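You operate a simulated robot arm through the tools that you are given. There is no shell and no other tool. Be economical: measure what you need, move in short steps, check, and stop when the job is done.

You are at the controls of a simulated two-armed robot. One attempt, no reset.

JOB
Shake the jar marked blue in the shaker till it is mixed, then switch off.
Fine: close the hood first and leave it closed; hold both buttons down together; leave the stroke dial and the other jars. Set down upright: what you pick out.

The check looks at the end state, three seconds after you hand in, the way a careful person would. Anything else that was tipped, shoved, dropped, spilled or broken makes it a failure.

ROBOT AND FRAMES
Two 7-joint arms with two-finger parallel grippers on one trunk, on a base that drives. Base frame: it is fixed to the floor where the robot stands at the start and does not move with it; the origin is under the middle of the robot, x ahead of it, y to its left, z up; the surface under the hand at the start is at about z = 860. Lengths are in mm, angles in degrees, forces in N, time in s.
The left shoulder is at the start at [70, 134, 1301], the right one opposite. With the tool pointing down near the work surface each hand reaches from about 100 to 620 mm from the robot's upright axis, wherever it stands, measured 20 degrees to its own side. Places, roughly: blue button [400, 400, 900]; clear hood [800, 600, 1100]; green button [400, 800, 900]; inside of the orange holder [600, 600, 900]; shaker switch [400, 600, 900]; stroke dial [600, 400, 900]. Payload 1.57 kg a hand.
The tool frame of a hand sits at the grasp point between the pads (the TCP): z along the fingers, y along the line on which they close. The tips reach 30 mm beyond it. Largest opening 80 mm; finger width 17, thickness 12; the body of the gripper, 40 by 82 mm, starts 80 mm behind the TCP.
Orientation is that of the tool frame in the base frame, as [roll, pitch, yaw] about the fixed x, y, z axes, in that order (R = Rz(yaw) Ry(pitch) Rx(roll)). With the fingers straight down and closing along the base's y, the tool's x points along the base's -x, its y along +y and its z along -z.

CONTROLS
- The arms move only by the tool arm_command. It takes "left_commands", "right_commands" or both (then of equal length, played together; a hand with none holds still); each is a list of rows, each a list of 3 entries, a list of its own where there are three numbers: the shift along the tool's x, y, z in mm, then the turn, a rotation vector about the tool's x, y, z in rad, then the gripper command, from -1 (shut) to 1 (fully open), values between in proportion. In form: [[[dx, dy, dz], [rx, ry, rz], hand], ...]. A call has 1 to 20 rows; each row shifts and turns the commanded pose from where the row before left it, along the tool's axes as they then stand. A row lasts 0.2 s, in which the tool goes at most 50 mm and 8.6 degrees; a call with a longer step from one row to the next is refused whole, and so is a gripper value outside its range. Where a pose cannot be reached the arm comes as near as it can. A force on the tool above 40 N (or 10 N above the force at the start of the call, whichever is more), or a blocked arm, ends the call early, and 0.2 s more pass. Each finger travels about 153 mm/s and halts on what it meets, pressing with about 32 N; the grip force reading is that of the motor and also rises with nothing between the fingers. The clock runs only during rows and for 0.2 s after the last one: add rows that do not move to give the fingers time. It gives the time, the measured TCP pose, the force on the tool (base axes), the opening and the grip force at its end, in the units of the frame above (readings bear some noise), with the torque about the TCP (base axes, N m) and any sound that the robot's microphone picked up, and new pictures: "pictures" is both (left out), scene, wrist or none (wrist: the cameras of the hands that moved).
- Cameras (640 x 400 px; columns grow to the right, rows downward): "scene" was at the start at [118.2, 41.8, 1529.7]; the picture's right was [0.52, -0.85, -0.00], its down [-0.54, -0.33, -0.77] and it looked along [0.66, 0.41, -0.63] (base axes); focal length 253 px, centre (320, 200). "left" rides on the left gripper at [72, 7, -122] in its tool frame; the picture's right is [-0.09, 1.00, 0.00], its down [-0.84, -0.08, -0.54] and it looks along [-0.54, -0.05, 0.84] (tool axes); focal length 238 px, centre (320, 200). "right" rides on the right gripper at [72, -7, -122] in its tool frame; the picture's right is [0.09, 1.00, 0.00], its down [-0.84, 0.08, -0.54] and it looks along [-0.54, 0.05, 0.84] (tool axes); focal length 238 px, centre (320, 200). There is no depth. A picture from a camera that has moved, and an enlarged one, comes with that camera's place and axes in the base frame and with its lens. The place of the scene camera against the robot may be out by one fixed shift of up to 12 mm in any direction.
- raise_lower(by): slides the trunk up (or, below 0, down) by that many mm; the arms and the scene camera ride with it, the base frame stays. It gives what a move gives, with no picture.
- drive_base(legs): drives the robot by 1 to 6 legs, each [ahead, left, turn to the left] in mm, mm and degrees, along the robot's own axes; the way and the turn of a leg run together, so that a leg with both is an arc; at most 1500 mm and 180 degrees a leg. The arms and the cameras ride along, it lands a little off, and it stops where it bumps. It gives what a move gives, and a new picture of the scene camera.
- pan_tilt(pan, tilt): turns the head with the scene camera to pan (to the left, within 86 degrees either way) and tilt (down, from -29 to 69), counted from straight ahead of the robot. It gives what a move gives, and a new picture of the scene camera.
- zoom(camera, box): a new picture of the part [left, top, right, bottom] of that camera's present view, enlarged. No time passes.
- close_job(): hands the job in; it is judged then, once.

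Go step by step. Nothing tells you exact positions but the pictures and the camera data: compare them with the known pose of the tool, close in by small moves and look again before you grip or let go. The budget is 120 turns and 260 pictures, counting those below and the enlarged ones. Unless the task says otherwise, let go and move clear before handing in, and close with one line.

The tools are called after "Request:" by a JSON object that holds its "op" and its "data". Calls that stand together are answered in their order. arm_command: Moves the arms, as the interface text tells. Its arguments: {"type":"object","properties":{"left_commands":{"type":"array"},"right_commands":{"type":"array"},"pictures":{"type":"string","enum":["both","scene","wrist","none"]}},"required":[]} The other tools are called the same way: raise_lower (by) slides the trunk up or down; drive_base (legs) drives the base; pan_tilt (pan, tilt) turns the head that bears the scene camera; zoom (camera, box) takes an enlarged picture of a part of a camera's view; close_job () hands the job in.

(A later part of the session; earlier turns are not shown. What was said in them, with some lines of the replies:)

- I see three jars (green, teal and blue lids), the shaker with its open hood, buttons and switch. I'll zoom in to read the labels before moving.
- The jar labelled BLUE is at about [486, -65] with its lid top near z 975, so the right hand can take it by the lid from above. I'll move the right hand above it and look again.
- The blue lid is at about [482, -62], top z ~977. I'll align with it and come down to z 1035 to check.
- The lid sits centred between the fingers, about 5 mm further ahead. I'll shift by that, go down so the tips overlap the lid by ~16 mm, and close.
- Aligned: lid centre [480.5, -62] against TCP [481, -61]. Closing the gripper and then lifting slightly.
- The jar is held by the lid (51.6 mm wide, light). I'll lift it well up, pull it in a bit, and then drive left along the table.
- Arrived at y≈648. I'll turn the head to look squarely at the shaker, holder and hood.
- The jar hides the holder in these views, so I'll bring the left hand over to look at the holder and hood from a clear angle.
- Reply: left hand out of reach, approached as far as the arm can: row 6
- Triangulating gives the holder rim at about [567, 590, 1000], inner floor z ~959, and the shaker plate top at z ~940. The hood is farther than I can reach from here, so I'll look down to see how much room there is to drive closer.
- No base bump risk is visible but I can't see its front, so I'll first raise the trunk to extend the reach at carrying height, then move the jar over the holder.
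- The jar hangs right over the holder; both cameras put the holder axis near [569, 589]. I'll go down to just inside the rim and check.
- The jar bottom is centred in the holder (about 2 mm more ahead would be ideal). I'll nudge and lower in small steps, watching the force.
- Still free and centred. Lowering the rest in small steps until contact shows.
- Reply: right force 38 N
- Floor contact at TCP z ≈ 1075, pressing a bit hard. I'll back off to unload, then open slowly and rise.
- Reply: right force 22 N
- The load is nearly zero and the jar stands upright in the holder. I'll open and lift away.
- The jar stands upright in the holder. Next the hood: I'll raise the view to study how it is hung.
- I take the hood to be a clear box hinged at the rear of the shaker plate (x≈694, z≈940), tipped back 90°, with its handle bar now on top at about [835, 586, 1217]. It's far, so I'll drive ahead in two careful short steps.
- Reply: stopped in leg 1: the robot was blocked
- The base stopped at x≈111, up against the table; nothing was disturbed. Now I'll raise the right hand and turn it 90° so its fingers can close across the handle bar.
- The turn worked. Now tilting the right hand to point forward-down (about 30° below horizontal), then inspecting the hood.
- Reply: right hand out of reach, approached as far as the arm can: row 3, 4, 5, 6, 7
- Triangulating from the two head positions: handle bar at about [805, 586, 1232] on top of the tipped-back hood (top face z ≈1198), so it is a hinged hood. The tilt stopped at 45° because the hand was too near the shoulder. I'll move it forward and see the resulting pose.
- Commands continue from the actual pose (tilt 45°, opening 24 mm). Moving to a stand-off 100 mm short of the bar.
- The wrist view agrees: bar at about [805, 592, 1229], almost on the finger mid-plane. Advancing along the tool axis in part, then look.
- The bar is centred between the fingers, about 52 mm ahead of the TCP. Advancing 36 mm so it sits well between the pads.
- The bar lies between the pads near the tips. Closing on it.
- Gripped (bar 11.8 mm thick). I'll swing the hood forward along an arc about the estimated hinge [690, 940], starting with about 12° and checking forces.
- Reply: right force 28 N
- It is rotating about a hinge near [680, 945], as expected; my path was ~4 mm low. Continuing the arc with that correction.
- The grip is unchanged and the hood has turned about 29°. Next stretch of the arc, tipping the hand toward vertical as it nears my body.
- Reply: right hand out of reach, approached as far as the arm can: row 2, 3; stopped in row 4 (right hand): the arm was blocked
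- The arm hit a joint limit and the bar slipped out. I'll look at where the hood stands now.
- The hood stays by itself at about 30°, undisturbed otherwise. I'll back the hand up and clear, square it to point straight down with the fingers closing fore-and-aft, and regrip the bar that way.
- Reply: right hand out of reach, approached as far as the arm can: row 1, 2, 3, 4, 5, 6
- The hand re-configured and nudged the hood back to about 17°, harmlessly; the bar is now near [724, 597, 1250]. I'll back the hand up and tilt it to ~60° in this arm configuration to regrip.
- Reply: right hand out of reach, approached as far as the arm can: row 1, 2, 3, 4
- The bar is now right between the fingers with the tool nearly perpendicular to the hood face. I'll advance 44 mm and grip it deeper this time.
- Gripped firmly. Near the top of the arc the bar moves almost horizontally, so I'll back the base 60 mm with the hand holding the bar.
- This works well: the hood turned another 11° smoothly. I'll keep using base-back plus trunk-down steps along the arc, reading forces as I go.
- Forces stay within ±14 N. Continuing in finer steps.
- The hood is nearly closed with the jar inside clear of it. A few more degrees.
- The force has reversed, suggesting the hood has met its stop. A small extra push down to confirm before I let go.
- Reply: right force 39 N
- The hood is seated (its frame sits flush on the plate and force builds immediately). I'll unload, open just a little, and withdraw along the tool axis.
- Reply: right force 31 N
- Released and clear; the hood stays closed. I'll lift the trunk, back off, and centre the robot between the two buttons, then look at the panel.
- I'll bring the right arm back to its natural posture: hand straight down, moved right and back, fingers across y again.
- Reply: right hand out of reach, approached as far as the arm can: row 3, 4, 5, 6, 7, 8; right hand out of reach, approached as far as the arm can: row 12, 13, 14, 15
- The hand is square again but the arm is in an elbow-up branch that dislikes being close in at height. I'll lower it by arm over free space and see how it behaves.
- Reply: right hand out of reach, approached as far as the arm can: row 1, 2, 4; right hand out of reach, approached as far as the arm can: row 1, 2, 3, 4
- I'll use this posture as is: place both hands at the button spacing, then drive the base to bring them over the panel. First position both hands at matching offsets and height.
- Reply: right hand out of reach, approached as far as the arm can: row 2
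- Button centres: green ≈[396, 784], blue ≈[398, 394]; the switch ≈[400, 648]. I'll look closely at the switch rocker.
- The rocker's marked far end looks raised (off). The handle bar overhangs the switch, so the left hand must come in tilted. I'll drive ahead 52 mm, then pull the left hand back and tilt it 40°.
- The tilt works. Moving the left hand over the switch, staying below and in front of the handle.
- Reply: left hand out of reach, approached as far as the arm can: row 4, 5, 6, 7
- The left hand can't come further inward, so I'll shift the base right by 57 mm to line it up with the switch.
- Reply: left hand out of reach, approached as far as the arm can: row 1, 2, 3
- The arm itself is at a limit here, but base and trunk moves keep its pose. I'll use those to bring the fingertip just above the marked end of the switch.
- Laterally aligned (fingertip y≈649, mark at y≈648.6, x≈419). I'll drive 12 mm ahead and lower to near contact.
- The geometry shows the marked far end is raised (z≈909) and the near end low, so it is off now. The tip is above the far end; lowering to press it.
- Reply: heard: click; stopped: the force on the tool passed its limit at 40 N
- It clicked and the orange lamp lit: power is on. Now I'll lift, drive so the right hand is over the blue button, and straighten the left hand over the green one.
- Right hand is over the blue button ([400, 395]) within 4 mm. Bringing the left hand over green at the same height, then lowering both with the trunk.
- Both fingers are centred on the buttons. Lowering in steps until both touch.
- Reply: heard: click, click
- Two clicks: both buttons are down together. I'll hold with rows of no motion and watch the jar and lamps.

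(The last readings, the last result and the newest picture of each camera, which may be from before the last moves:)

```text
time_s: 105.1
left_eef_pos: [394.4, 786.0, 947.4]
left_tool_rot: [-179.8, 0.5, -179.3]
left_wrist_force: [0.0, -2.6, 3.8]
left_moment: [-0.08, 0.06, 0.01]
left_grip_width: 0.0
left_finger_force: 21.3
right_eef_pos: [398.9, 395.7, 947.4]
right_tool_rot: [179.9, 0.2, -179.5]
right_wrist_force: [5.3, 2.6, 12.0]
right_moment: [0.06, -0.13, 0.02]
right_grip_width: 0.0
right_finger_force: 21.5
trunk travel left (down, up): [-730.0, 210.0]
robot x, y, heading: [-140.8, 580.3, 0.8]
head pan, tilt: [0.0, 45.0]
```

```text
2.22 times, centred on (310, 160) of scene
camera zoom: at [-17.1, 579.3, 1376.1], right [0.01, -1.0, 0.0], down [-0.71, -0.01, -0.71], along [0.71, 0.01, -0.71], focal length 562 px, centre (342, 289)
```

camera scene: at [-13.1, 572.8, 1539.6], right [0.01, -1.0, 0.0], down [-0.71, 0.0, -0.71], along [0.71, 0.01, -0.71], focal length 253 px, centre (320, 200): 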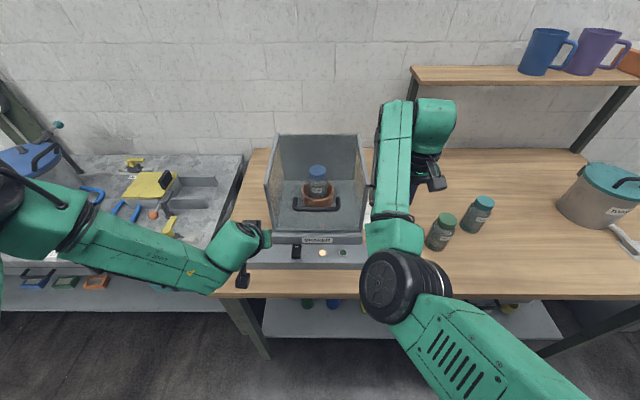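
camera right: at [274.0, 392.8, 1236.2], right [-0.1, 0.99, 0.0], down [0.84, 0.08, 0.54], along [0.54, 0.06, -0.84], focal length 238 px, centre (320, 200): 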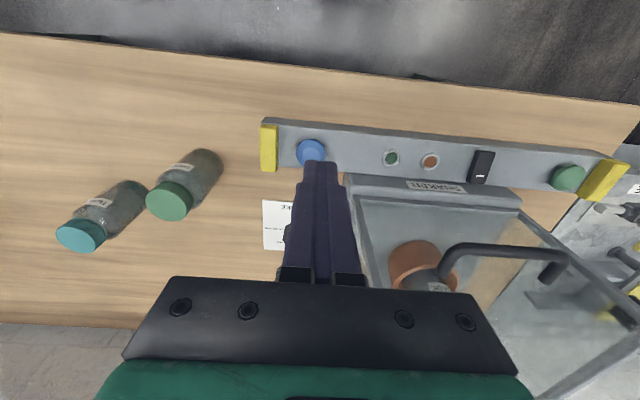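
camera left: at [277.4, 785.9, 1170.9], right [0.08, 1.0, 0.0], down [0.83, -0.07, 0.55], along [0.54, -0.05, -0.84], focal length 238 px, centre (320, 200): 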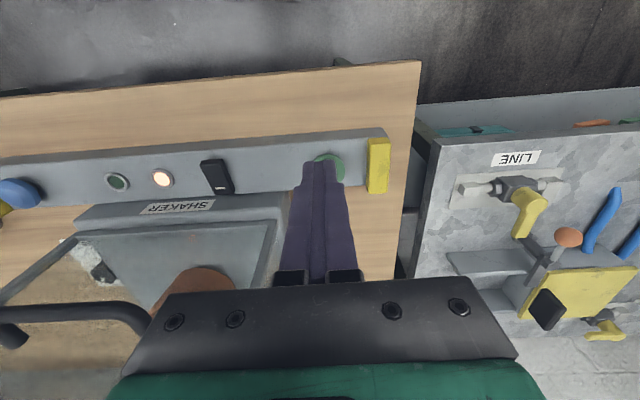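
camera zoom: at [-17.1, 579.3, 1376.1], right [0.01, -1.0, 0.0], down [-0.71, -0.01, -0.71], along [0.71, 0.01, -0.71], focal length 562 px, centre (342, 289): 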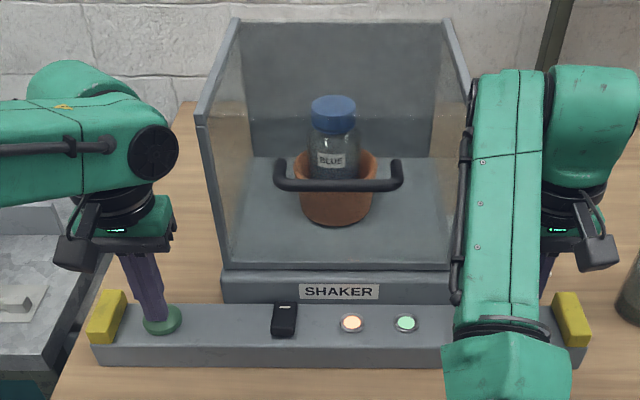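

The green lamp is lit now, presumably running. I'll keep holding for 4 s and compare.

Request:
{"op": "arm_command", "data": {"left_commands": [[[0, 0, 0.5], [0, 0, 0], -1], [[0, 0, 0], [0, 0, 0], -1], [[0, 0, 0], [0, 0, 0], -1], [[0, 0, 0], [0, 0, 0], -1], [[0, 0, 0], [0, 0, 0], -1], [[0, 0, 0], [0, 0, 0], -1], [[0, 0, 0], [0, 0, 0], -1], [[0, 0, 0], [0, 0, 0], -1], [[0, 0, 0], [0, 0, 0], -1], [[0, 0, 0], [0, 0, 0], -1]], "pictures": "none"}}

Request:
{"op": "zoom", "data": {"camera": "scene", "box": [280, 90, 360, 240]}}

Request:
{"op": "arm_command", "data": {"left_commands": [[[0, 0, 0], [0, 0, 0], -1], [[0, 0, 0], [0, 0, 0], -1], [[0, 0, 0], [0, 0, 0], -1], [[0, 0, 0], [0, 0, 0], -1], [[0, 0, 0], [0, 0, 0], -1], [[0, 0, 0], [0, 0, 0], -1], [[0, 0, 0], [0, 0, 0], -1], [[0, 0, 0], [0, 0, 0], -1], [[0, 0, 0], [0, 0, 0], -1], [[0, 0, 0], [0, 0, 0], -1]], "pictures": "none"}}

Request:
{"op": "zoom", "data": {"camera": "scene", "box": [280, 90, 360, 240]}}

```text
time_s: 107.3
left_eef_pos: [394.5, 785.6, 947.0]
left_tool_rot: [-179.8, 0.6, -179.3]
left_wrist_force: [2.3, -1.4, 6.7]
left_moment: [0.0, -0.02, 0.02]
left_grip_width: 0.0
left_finger_force: 21.4
right_eef_pos: [399.0, 394.7, 947.7]
right_tool_rot: [180.0, 0.3, -179.4]
right_wrist_force: [6.4, 1.5, 15.8]
right_moment: [0.02, -0.17, -0.02]
right_grip_width: 0.0
right_finger_force: 21.3
trunk travel left (down, up): [-730.0, 210.0]
robot x, y, heading: [-140.1, 582.3, 0.4]
head pan, tilt: [0.0, 45.0]
```

```text
2.67 times, centred on (320, 165) of scene
camera zoom: at [-17.2, 579.4, 1376.1], right [0.01, -1.0, 0.0], down [-0.71, -0.01, -0.71], along [0.71, 0.01, -0.71], focal length 674 px, centre (320, 293)
```

zoom: 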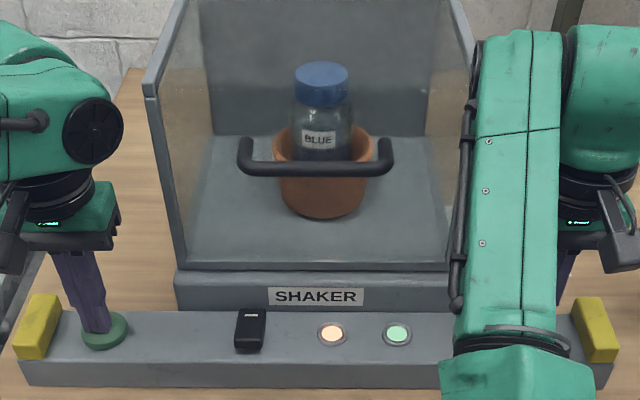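

```text
time_s: 109.5
left_eef_pos: [394.1, 784.9, 946.2]
left_tool_rot: [-179.8, 0.5, -179.3]
left_wrist_force: [2.7, 0.6, 6.5]
left_moment: [0.01, -0.06, -0.02]
left_grip_width: 0.2
left_finger_force: 21.6
right_eef_pos: [400.1, 394.3, 946.7]
right_tool_rot: [179.9, 0.2, -179.4]
right_wrist_force: [6.5, -1.1, 16.0]
right_moment: [-0.04, -0.14, -0.02]
right_grip_width: 0.1
right_finger_force: 21.1
trunk travel left (down, up): [-730.0, 210.0]
robot x, y, heading: [-140.1, 581.2, 0.6]
head pan, tilt: [0.0, 45.0]
```

```text
2.67 times, centred on (320, 165) of scene
camera zoom: at [-17.4, 579.4, 1376.1], right [0.01, -1.0, 0.0], down [-0.71, -0.01, -0.71], along [0.71, 0.01, -0.71], focal length 674 px, centre (320, 293)
```

zoom: 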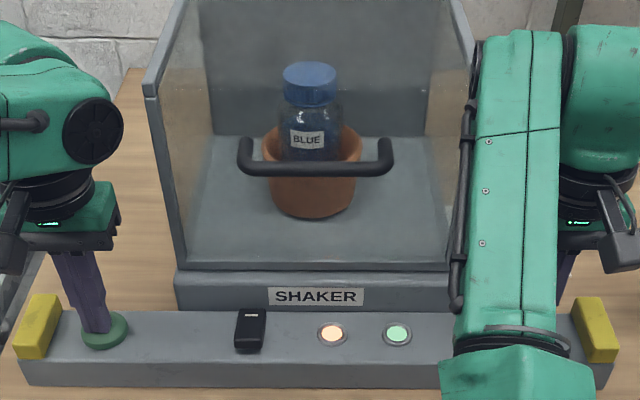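

It is shaking (jar has shifted sideways), and the contents are turning bluer. Keep holding and watching the jar's contents.

Request:
{"op": "arm_command", "data": {"left_commands": [[[0, 0, 0], [0, 0, 0], -1], [[0, 0, 0], [0, 0, 0], -1], [[0, 0, 0], [0, 0, 0], -1], [[0, 0, 0], [0, 0, 0], -1], [[0, 0, 0], [0, 0, 0], -1], [[0, 0, 0], [0, 0, 0], -1], [[0, 0, 0], [0, 0, 0], -1], [[0, 0, 0], [0, 0, 0], -1], [[0, 0, 0], [0, 0, 0], -1], [[0, 0, 0], [0, 0, 0], -1], [[0, 0, 0], [0, 0, 0], -1], [[0, 0, 0], [0, 0, 0], -1], [[0, 0, 0], [0, 0, 0], -1], [[0, 0, 0], [0, 0, 0], -1], [[0, 0, 0], [0, 0, 0], -1], [[0, 0, 0], [0, 0, 0], -1], [[0, 0, 0], [0, 0, 0], -1], [[0, 0, 0], [0, 0, 0], -1], [[0, 0, 0], [0, 0, 0], -1], [[0, 0, 0], [0, 0, 0], -1]], "pictures": "none"}}

Request:
{"op": "zoom", "data": {"camera": "scene", "box": [290, 100, 350, 150]}}

Request:
{"op": "arm_command", "data": {"left_commands": [[[0, 0, 0], [0, 0, 0], -1], [[0, 0, 0], [0, 0, 0], -1], [[0, 0, 0], [0, 0, 0], -1], [[0, 0, 0], [0, 0, 0], -1], [[0, 0, 0], [0, 0, 0], -1], [[0, 0, 0], [0, 0, 0], -1], [[0, 0, 0], [0, 0, 0], -1], [[0, 0, 0], [0, 0, 0], -1], [[0, 0, 0], [0, 0, 0], -1], [[0, 0, 0], [0, 0, 0], -1], [[0, 0, 0], [0, 0, 0], -1], [[0, 0, 0], [0, 0, 0], -1], [[0, 0, 0], [0, 0, 0], -1], [[0, 0, 0], [0, 0, 0], -1], [[0, 0, 0], [0, 0, 0], -1], [[0, 0, 0], [0, 0, 0], -1], [[0, 0, 0], [0, 0, 0], -1], [[0, 0, 0], [0, 0, 0], -1], [[0, 0, 0], [0, 0, 0], -1], [[0, 0, 0], [0, 0, 0], -1]], "pictures": "none"}}

Request:
{"op": "zoom", "data": {"camera": "scene", "box": [290, 100, 350, 150]}}

```text
time_s: 113.7
left_eef_pos: [393.1, 786.3, 947.5]
left_tool_rot: [-179.8, 0.6, -179.4]
left_wrist_force: [1.8, 0.8, 5.8]
left_moment: [0.03, -0.02, -0.02]
left_grip_width: 0.0
left_finger_force: 21.0
right_eef_pos: [399.7, 394.9, 946.5]
right_tool_rot: [179.9, 0.1, -179.4]
right_wrist_force: [3.9, -0.9, 13.4]
right_moment: [-0.06, -0.11, -0.01]
right_grip_width: 0.0
right_finger_force: 21.2
trunk travel left (down, up): [-730.0, 210.0]
robot x, y, heading: [-143.7, 582.3, 0.5]
head pan, tilt: [0.0, 45.0]
```

```text
8.00 times, centred on (320, 125) of scene
camera zoom: at [-17.6, 579.4, 1376.1], right [0.01, -1.0, 0.0], down [-0.71, -0.01, -0.71], along [0.71, 0.01, -0.71], focal length 2022 px, centre (320, 800)
```

zoom: 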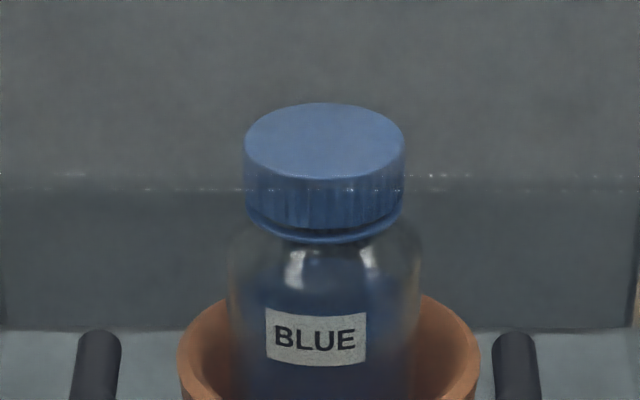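

```text
time_s: 117.9
left_eef_pos: [394.0, 785.4, 946.6]
left_tool_rot: [-179.9, 0.6, -179.2]
left_wrist_force: [2.2, -0.6, 4.7]
left_moment: [0.01, -0.01, -0.01]
left_grip_width: 0.1
left_finger_force: 21.3
right_eef_pos: [399.1, 394.6, 945.4]
right_tool_rot: [179.9, 0.3, -179.3]
right_wrist_force: [2.7, -0.8, 12.5]
right_moment: [0.02, -0.06, -0.02]
right_grip_width: 0.1
right_finger_force: 21.3
trunk travel left (down, up): [-730.0, 210.0]
robot x, y, heading: [-143.1, 579.9, 0.6]
head pan, tilt: [0.0, 45.0]
```

```text
8.00 times, centred on (320, 125) of scene
camera zoom: at [-17.8, 579.4, 1376.1], right [0.01, -1.0, 0.0], down [-0.71, -0.01, -0.71], along [0.71, 0.01, -0.71], focal length 2022 px, centre (320, 800)
```

zoom: 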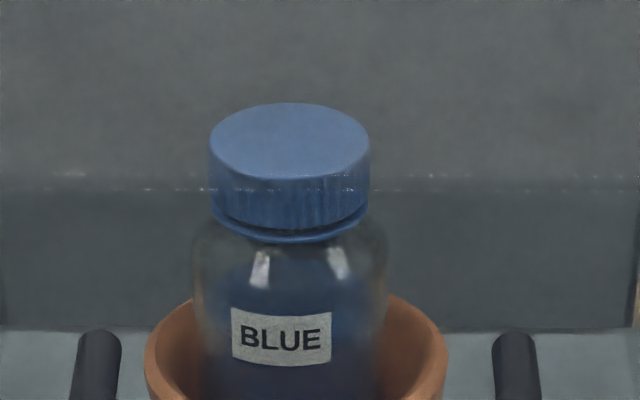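

Request:
{"op": "arm_command", "data": {"left_commands": [[[0, 0, 0], [0, 0, 0], -1], [[0, 0, 0], [0, 0, 0], -1], [[0, 0, 0], [0, 0, 0], -1], [[0, 0, 0], [0, 0, 0], -1], [[0, 0, 0], [0, 0, 0], -1], [[0, 0, 0], [0, 0, 0], -1], [[0, 0, 0], [0, 0, 0], -1], [[0, 0, 0], [0, 0, 0], -1], [[0, 0, 0], [0, 0, 0], -1], [[0, 0, 0], [0, 0, 0], -1], [[0, 0, 0], [0, 0, 0], -1], [[0, 0, 0], [0, 0, 0], -1], [[0, 0, 0], [0, 0, 0], -1], [[0, 0, 0], [0, 0, 0], -1], [[0, 0, 0], [0, 0, 0], -1], [[0, 0, 0], [0, 0, 0], -1], [[0, 0, 0], [0, 0, 0], -1], [[0, 0, 0], [0, 0, 0], -1], [[0, 0, 0], [0, 0, 0], -1]], "pictures": "scene"}}

Request:
{"op": "zoom", "data": {"camera": "scene", "box": [290, 100, 350, 150]}}

```text
time_s: 121.9
left_eef_pos: [394.4, 785.0, 946.6]
left_tool_rot: [-179.8, 0.4, -179.2]
left_wrist_force: [1.3, -0.9, 5.0]
left_moment: [-0.02, -0.01, -0.04]
left_grip_width: 0.0
left_finger_force: 21.8
right_eef_pos: [398.5, 395.0, 946.2]
right_tool_rot: [179.9, 0.2, -179.4]
right_wrist_force: [1.6, 0.5, 12.2]
right_moment: [-0.03, -0.03, 0.02]
right_grip_width: 0.0
right_finger_force: 21.4
trunk travel left (down, up): [-730.0, 210.0]
robot x, y, heading: [-142.0, 582.3, 0.3]
head pan, tilt: [0.0, 45.0]
camera scene: at [-17.8, 579.4, 1376.1], right [0.01, -1.0, 0.0], down [-0.71, -0.01, -0.71], along [0.71, 0.01, -0.71], focal length 253 px, centre (320, 200)
```

scene: 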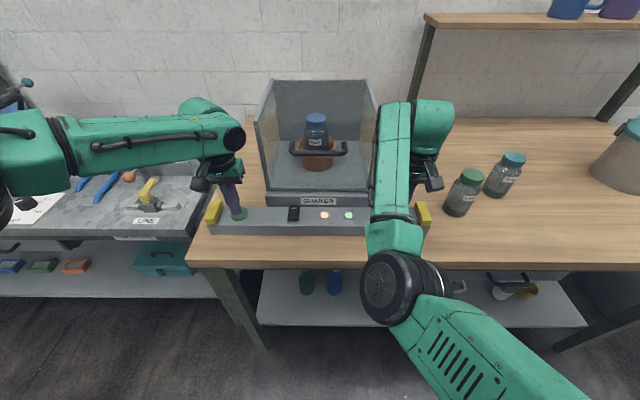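

```text
8.00 times, centred on (320, 125) of scene
camera zoom: at [-17.8, 579.4, 1376.1], right [0.01, -1.0, 0.0], down [-0.71, -0.01, -0.71], along [0.71, 0.01, -0.71], focal length 2022 px, centre (320, 800)
```

zoom: 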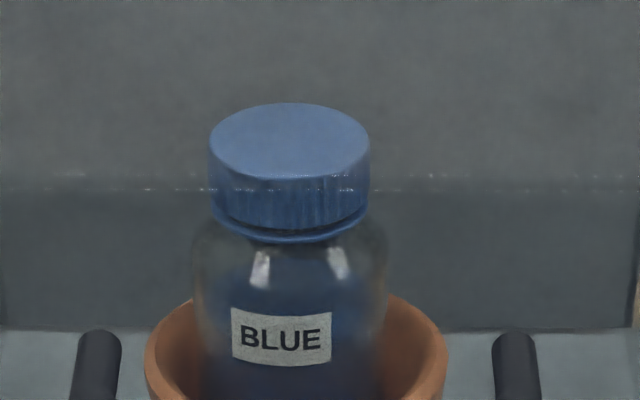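

Request:
{"op": "arm_command", "data": {"left_commands": [[[0, 0, 0], [0, 0, 0], -1]], "pictures": "none"}}

Request:
{"op": "zoom", "data": {"camera": "scene", "box": [290, 100, 370, 230]}}

Request:
{"op": "arm_command", "data": {"left_commands": [[[0, 0, 0], [0, 0, 0], -1], [[0, 0, 0], [0, 0, 0], -1]], "pictures": "none"}}

Request:
{"op": "zoom", "data": {"camera": "scene", "box": [290, 100, 350, 150]}}

```text
time_s: 122.3
left_eef_pos: [393.9, 785.5, 947.9]
left_tool_rot: [-179.8, 0.4, -179.3]
left_wrist_force: [2.3, -0.4, 4.0]
left_moment: [0.03, -0.01, -0.03]
left_grip_width: 0.2
left_finger_force: 21.0
right_eef_pos: [397.8, 395.1, 946.3]
right_tool_rot: [179.9, 0.2, -179.4]
right_wrist_force: [2.5, 0.4, 12.7]
right_moment: [-0.02, -0.05, -0.03]
right_grip_width: 0.0
right_finger_force: 21.2
trunk travel left (down, up): [-730.0, 210.0]
robot x, y, heading: [-142.5, 583.6, 0.6]
head pan, tilt: [0.0, 45.0]
```

```text
3.08 times, centred on (330, 165) of scene
camera zoom: at [-17.8, 579.4, 1376.1], right [0.01, -1.0, 0.0], down [-0.71, -0.01, -0.71], along [0.71, 0.01, -0.71], focal length 778 px, centre (289, 308)
```

zoom: 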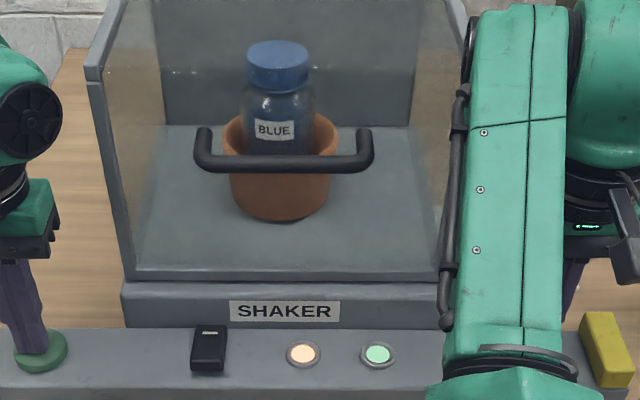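

```text
time_s: 122.9
left_eef_pos: [395.0, 785.2, 946.9]
left_tool_rot: [-179.7, 0.6, -179.3]
left_wrist_force: [1.9, -0.4, 5.4]
left_moment: [-0.03, -0.05, 0.03]
left_grip_width: 0.0
left_finger_force: 21.0
right_eef_pos: [398.4, 394.2, 946.3]
right_tool_rot: [179.9, 0.2, -179.4]
right_wrist_force: [1.8, 0.6, 12.4]
right_moment: [-0.01, -0.02, -0.02]
right_grip_width: 0.2
right_finger_force: 21.5
trunk travel left (down, up): [-730.0, 210.0]
robot x, y, heading: [-142.0, 581.0, 0.6]
head pan, tilt: [0.0, 45.0]
```

```text
8.00 times, centred on (320, 125) of scene
camera zoom: at [-17.9, 579.4, 1376.1], right [0.01, -1.0, 0.0], down [-0.71, -0.01, -0.71], along [0.71, 0.01, -0.71], focal length 2022 px, centre (320, 800)
```

zoom: 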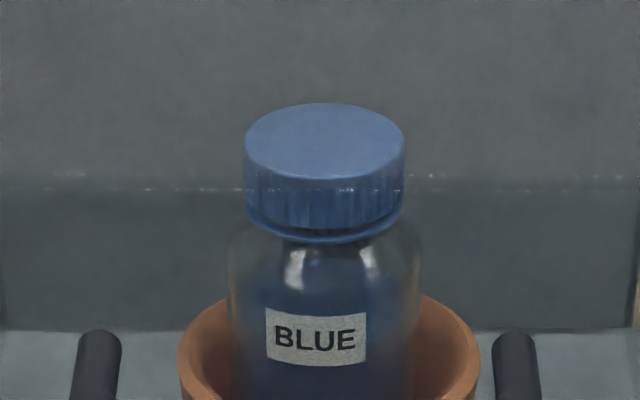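

The jar is still shaking and its contents are uniformly blue, unchanged over the last 9 s, so it is mixed. I'll lift off both buttons together and ready the left hand to switch off.

Request:
{"op": "raise_lower", "data": {"by": 165}}

Request:
{"op": "arm_command", "data": {"left_commands": [[[30, 0, 0], [0, 0, 0], -1], [[30, 0, 0], [0, 0, 0], -1], [[20, -10, 0], [0, -0.14, 0], -1], [[0, 0, 0], [0, -0.14, 0], -1], [[0, 0, 0], [0, -0.14, 0], -1], [[0, 0, 0], [0, -0.14, 0], -1], [[0, 0, 0], [0, -0.14, 0], -1], [[0, -20, 0], [0, 0, 0], -1], [[0, -20, 0], [0, 0, 0], -1], [[9, 0, 27], [0, 0, 0], -1], [[9, 0, 27], [0, 0, 0], -1], [[9, 0, 27], [0, 0, 0], -1], [[0, 0, 0], [0, 0, 0], -1]], "pictures": "scene"}}

Request:
{"op": "zoom", "data": {"camera": "scene", "box": [240, 120, 400, 280]}}

```text
time_s: 124.8
left_eef_pos: [395.2, 783.2, 1110.7]
left_tool_rot: [-179.8, 0.4, -179.3]
left_wrist_force: [-0.5, -0.1, 1.0]
left_moment: [-0.01, -0.02, -0.02]
left_grip_width: 0.1
left_finger_force: 21.6
right_eef_pos: [400.0, 395.2, 1110.3]
right_tool_rot: [179.9, 0.1, -179.4]
right_wrist_force: [0.1, -0.9, 0.1]
right_moment: [-0.02, 0.05, -0.01]
right_grip_width: 0.0
right_finger_force: 21.0
trunk travel left (down, up): [-895.0, 45.0]
robot x, y, heading: [-141.3, 578.3, 0.4]
head pan, tilt: [0.0, 45.0]
```

```text
time_s: 127.6
left_eef_pos: [347.4, 734.5, 1030.6]
left_tool_rot: [-179.7, 40.5, -179.1]
left_wrist_force: [0.0, 0.4, -0.1]
left_moment: [0.0, -0.01, 0.04]
left_grip_width: 0.0
left_finger_force: 21.2
right_eef_pos: [399.6, 395.0, 1110.8]
right_tool_rot: [179.9, 0.0, -179.5]
right_wrist_force: [0.2, 0.7, -0.3]
right_moment: [0.03, 0.0, -0.02]
right_grip_width: 0.0
right_finger_force: 21.6
trunk travel left (down, up): [-895.0, 45.0]
robot x, y, heading: [-145.2, 581.0, 0.5]
head pan, tilt: [0.0, 45.0]
camera scene: at [-16.1, 579.1, 1540.9], right [0.01, -1.0, 0.0], down [-0.71, -0.01, -0.71], along [0.71, 0.01, -0.71], focal length 253 px, centre (320, 200)
```

scene: 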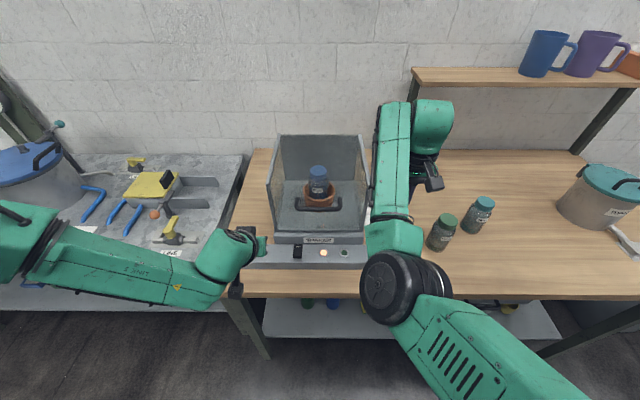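

```text
2.50 times, centred on (320, 200) of scene
camera zoom: at [-16.1, 579.1, 1540.9], right [0.01, -1.0, 0.0], down [-0.71, -0.01, -0.71], along [0.71, 0.01, -0.71], focal length 632 px, centre (320, 200)
```

zoom: 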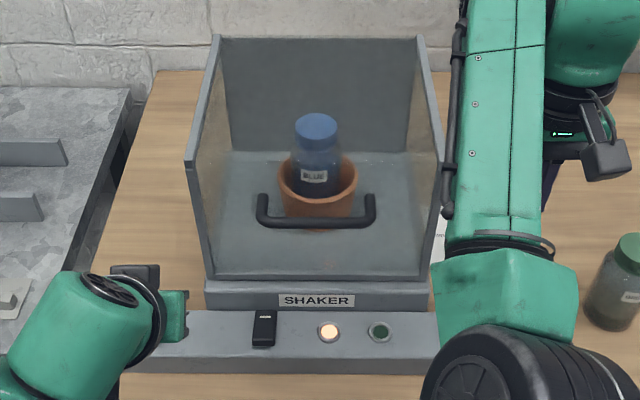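

Shaking stopped and the green lamp is off; power (orange) remains on. Now base and trunk bring the left fingertip over the near end of the rocker.

Request:
{"op": "drive_base", "data": {"legs": [[25, -84, 0]]}}

Request:
{"op": "raise_lower", "data": {"by": -72}}

Request:
{"op": "zoom", "data": {"camera": "left", "box": [160, 0, 480, 200]}}

Request:
{"op": "zoom", "data": {"camera": "right", "box": [480, 60, 640, 180]}}

```text
time_s: 128.7
left_eef_pos: [372.6, 656.5, 1031.8]
left_tool_rot: [-179.6, 40.5, -178.9]
left_wrist_force: [-0.1, -0.1, 0.0]
left_moment: [-0.01, 0.03, -0.03]
left_grip_width: 0.1
left_finger_force: 21.1
right_eef_pos: [424.6, 316.4, 1112.0]
right_tool_rot: [-179.9, 0.0, -179.4]
right_wrist_force: [-0.5, 0.6, 0.0]
right_moment: [-0.03, -0.01, 0.0]
right_grip_width: 0.0
right_finger_force: 21.4
trunk travel left (down, up): [-895.0, 45.0]
robot x, y, heading: [-115.6, 498.2, 0.4]
head pan, tilt: [0.0, 45.0]
camera scene: at [8.2, 503.1, 1541.0], right [0.01, -1.0, 0.0], down [-0.71, -0.01, -0.71], along [0.71, 0.0, -0.71], focal length 253 px, centre (320, 200)
```

scene: 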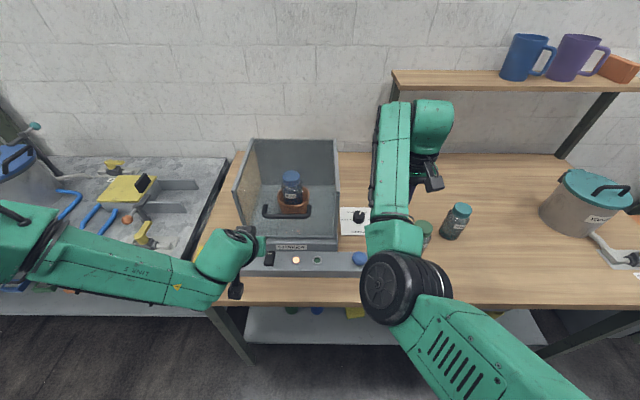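

```text
time_s: 129.8
left_eef_pos: [374.1, 654.5, 960.1]
left_tool_rot: [-179.7, 40.6, -179.1]
left_wrist_force: [0.3, -0.3, -0.3]
left_moment: [-0.03, 0.0, 0.0]
left_grip_width: 0.1
left_finger_force: 21.1
right_eef_pos: [423.9, 314.2, 1038.3]
right_tool_rot: [179.8, 0.1, -179.3]
right_wrist_force: [-0.4, 0.5, 0.6]
right_moment: [0.0, 0.0, 0.01]
right_grip_width: 0.0
right_finger_force: 21.6
trunk travel left (down, up): [-823.0, 117.0]
robot x, y, heading: [-117.6, 500.6, 0.3]
head pan, tilt: [0.0, 45.0]
```

```text
2.00 times, centred on (320, 100) of left
camera zoom: at [240.9, 658.2, 1006.2], right [0.06, 1.0, 0.06], down [0.29, -0.07, 0.96], along [0.96, -0.04, -0.29], focal length 477 px, centre (320, 400)
```

zoom: 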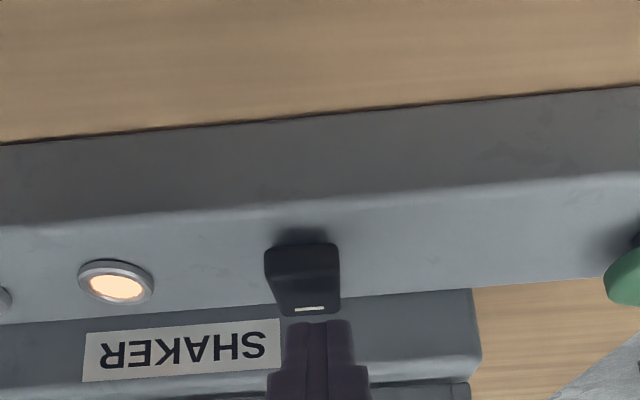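

```text
3.33 times, centred on (560, 120) of right
camera zoom: at [353.4, 305.4, 1160.9], right [-0.1, 0.99, 0.0], down [0.84, 0.09, 0.54], along [0.54, 0.06, -0.84], focal length 794 px, centre (-480, 467)
```

zoom: 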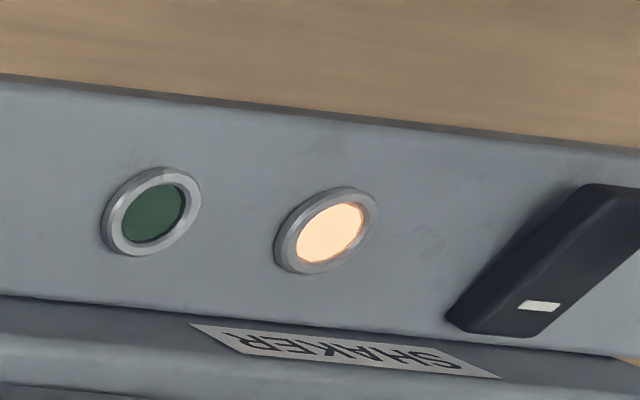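

The near end is now the raised one, and the fingertip is above it. Lowering to press it.

Request:
{"op": "drive_base", "data": {"legs": [[0, -4, 0]]}}

Request:
{"op": "raise_lower", "data": {"by": -17}}

Request:
{"op": "raise_lower", "data": {"by": -6}}

Request:
{"op": "zoom", "data": {"camera": "left", "box": [160, 0, 480, 200]}}

```text
time_s: 130.5
left_eef_pos: [373.1, 649.1, 959.0]
left_tool_rot: [-179.8, 40.5, -179.0]
left_wrist_force: [0.0, -0.3, 0.5]
left_moment: [-0.02, -0.02, -0.01]
left_grip_width: 0.2
left_finger_force: 21.6
right_eef_pos: [425.9, 308.4, 1039.0]
right_tool_rot: [180.0, 0.1, -179.4]
right_wrist_force: [0.0, 0.3, -0.2]
right_moment: [0.01, 0.04, 0.01]
right_grip_width: 0.0
right_finger_force: 21.4
trunk travel left (down, up): [-823.0, 117.0]
robot x, y, heading: [-116.7, 495.6, 0.5]
head pan, tilt: [0.0, 45.0]
camera scene: at [10.0, 494.1, 1468.9], right [0.01, -1.0, 0.0], down [-0.71, -0.01, -0.71], along [0.71, 0.0, -0.71], focal length 253 px, centre (320, 200)
```

scene: 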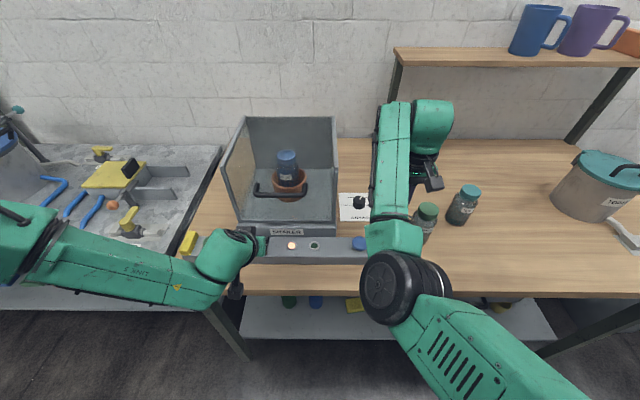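

```text
time_s: 131.1
left_eef_pos: [375.6, 649.5, 942.0]
left_tool_rot: [-179.9, 40.4, -179.1]
left_wrist_force: [-0.2, -0.6, 0.1]
left_moment: [-0.01, -0.02, -0.02]
left_grip_width: 0.0
left_finger_force: 21.5
right_eef_pos: [426.9, 308.7, 1020.8]
right_tool_rot: [179.9, 0.1, -179.4]
right_wrist_force: [-0.1, -0.2, -0.8]
right_moment: [0.01, 0.05, -0.02]
right_grip_width: 0.0
right_finger_force: 21.6
trunk travel left (down, up): [-806.0, 134.0]
robot x, y, heading: [-113.0, 494.0, 0.3]
head pan, tilt: [0.0, 45.0]
heard: click
```

```text
time_s: 131.7
left_eef_pos: [373.2, 649.1, 941.5]
left_tool_rot: [-179.9, 41.1, -179.2]
left_wrist_force: [2.7, 3.7, 21.8]
left_moment: [0.13, -0.34, 0.0]
left_grip_width: 0.0
left_finger_force: 21.0
right_eef_pos: [423.3, 307.6, 1016.4]
right_tool_rot: [179.9, 0.2, -179.3]
right_wrist_force: [0.5, -0.5, -0.3]
right_moment: [-0.02, -0.01, 0.03]
right_grip_width: 0.2
right_finger_force: 20.9
trunk travel left (down, up): [-800.0, 140.0]
robot x, y, heading: [-117.3, 493.0, 0.5]
head pan, tilt: [0.0, 45.0]
```

```text
2.00 times, centred on (320, 100) of left
camera zoom: at [241.0, 653.2, 985.8], right [0.06, 1.0, 0.06], down [0.28, -0.07, 0.96], along [0.96, -0.04, -0.28], focal length 477 px, centre (320, 400)
```

zoom: 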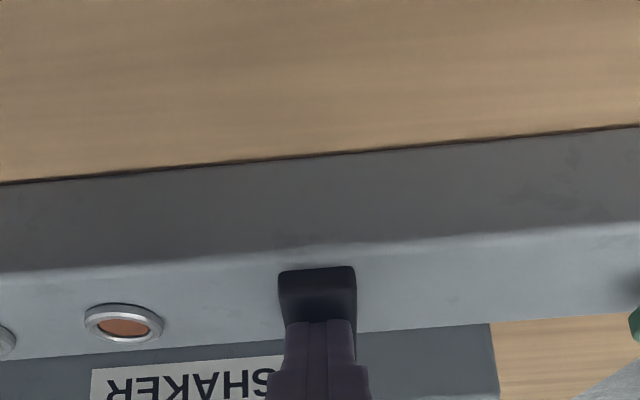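

Click, and the orange lamp is out: the shaker is off. I'll lift clear, back the robot away, and check the whole scene.

Request:
{"op": "raise_lower", "data": {"by": 130}}

Request:
{"op": "drive_base", "data": {"legs": [[-150, 0, 0]]}}

Request:
{"op": "zoom", "data": {"camera": "scene", "box": [180, 60, 400, 240]}}

Request:
{"op": "zoom", "data": {"camera": "scene", "box": [330, 60, 640, 260]}}

```text
time_s: 133.2
left_eef_pos: [374.3, 648.8, 1066.2]
left_tool_rot: [-179.9, 40.5, -179.2]
left_wrist_force: [0.1, 0.5, -0.5]
left_moment: [0.0, 0.02, -0.03]
left_grip_width: 0.0
left_finger_force: 21.0
right_eef_pos: [426.2, 308.3, 1145.1]
right_tool_rot: [179.9, 0.0, -179.4]
right_wrist_force: [0.6, 0.0, 0.1]
right_moment: [-0.02, -0.01, 0.0]
right_grip_width: 0.0
right_finger_force: 21.4
trunk travel left (down, up): [-930.0, 10.0]
robot x, y, heading: [-115.1, 492.6, -0.0]
head pan, tilt: [0.0, 45.0]
```

```text
time_s: 134.6
left_eef_pos: [227.5, 648.6, 1065.0]
left_tool_rot: [-179.8, 40.3, -179.1]
left_wrist_force: [0.3, 0.8, 0.1]
left_moment: [-0.02, 0.07, 0.0]
left_grip_width: 0.3
left_finger_force: 21.7
right_eef_pos: [280.9, 308.9, 1142.4]
right_tool_rot: [179.8, -0.1, -179.3]
right_wrist_force: [-0.5, -0.4, -0.5]
right_moment: [-0.01, 0.01, -0.02]
right_grip_width: 0.1
right_finger_force: 21.2
trunk travel left (down, up): [-930.0, 10.0]
robot x, y, heading: [-263.7, 495.9, 0.6]
head pan, tilt: [0.0, 45.0]
camera scene: at [-134.3, 491.9, 1575.4], right [0.01, -1.0, 0.0], down [-0.71, -0.01, -0.7], along [0.7, 0.01, -0.71], focal length 253 px, centre (320, 200)
```

scene: 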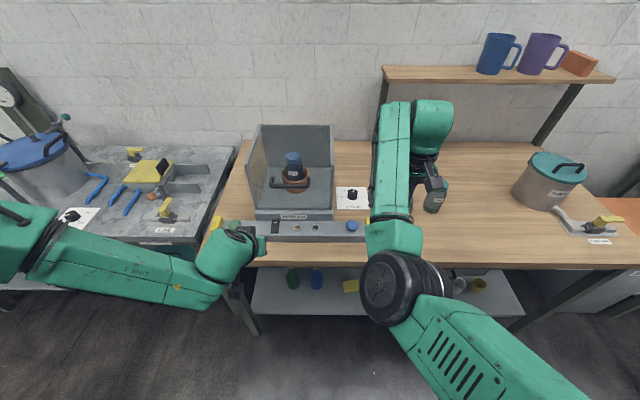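

```text
2.22 times, centred on (290, 150) of scene
camera zoom: at [-134.3, 491.9, 1575.4], right [0.01, -1.0, 0.0], down [-0.71, -0.01, -0.7], along [0.7, 0.01, -0.71], focal length 562 px, centre (387, 311)
```

zoom: 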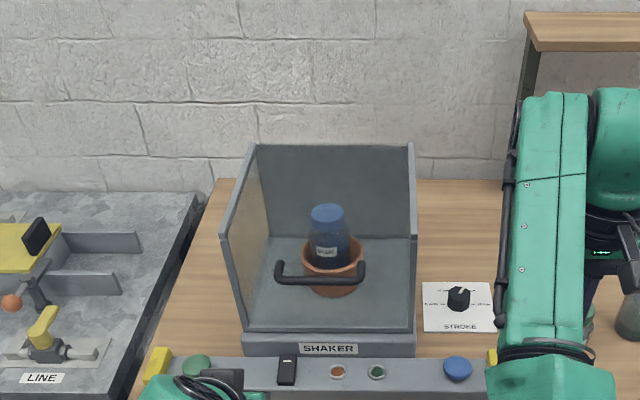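

```text
2.00 times, centred on (485, 160) of scene
camera zoom: at [-134.3, 491.9, 1575.4], right [0.01, -1.0, 0.0], down [-0.71, -0.01, -0.7], along [0.7, 0.01, -0.71], focal length 506 px, centre (-10, 280)
```

zoom: 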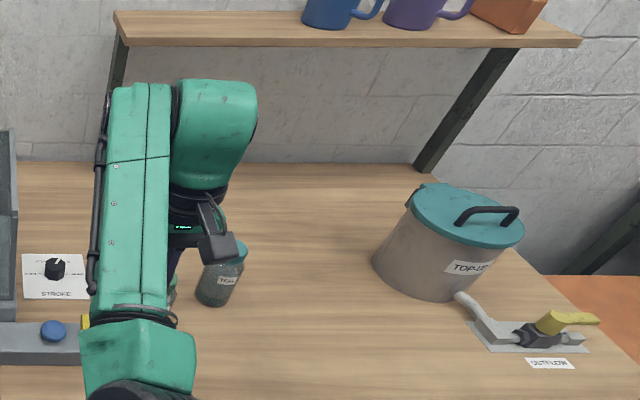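

The hood is closed and seated, both lamps are out, the blue jar stands upright in the holder with its contents uniformly blue, the dial and the other jars are untouched, and both hands are clear. Handing in.

Request:
{"op": "close_job", "data": {}}

```text
The job is handed in.
```

I shook the blue-marked jar under the closed hood, with both buttons held down together for about 20 seconds, until its contents were an even blue, and then switched the shaker off. The jar stands upright in the holder with the hood still closed, and I left the stroke dial and the other jars alone.
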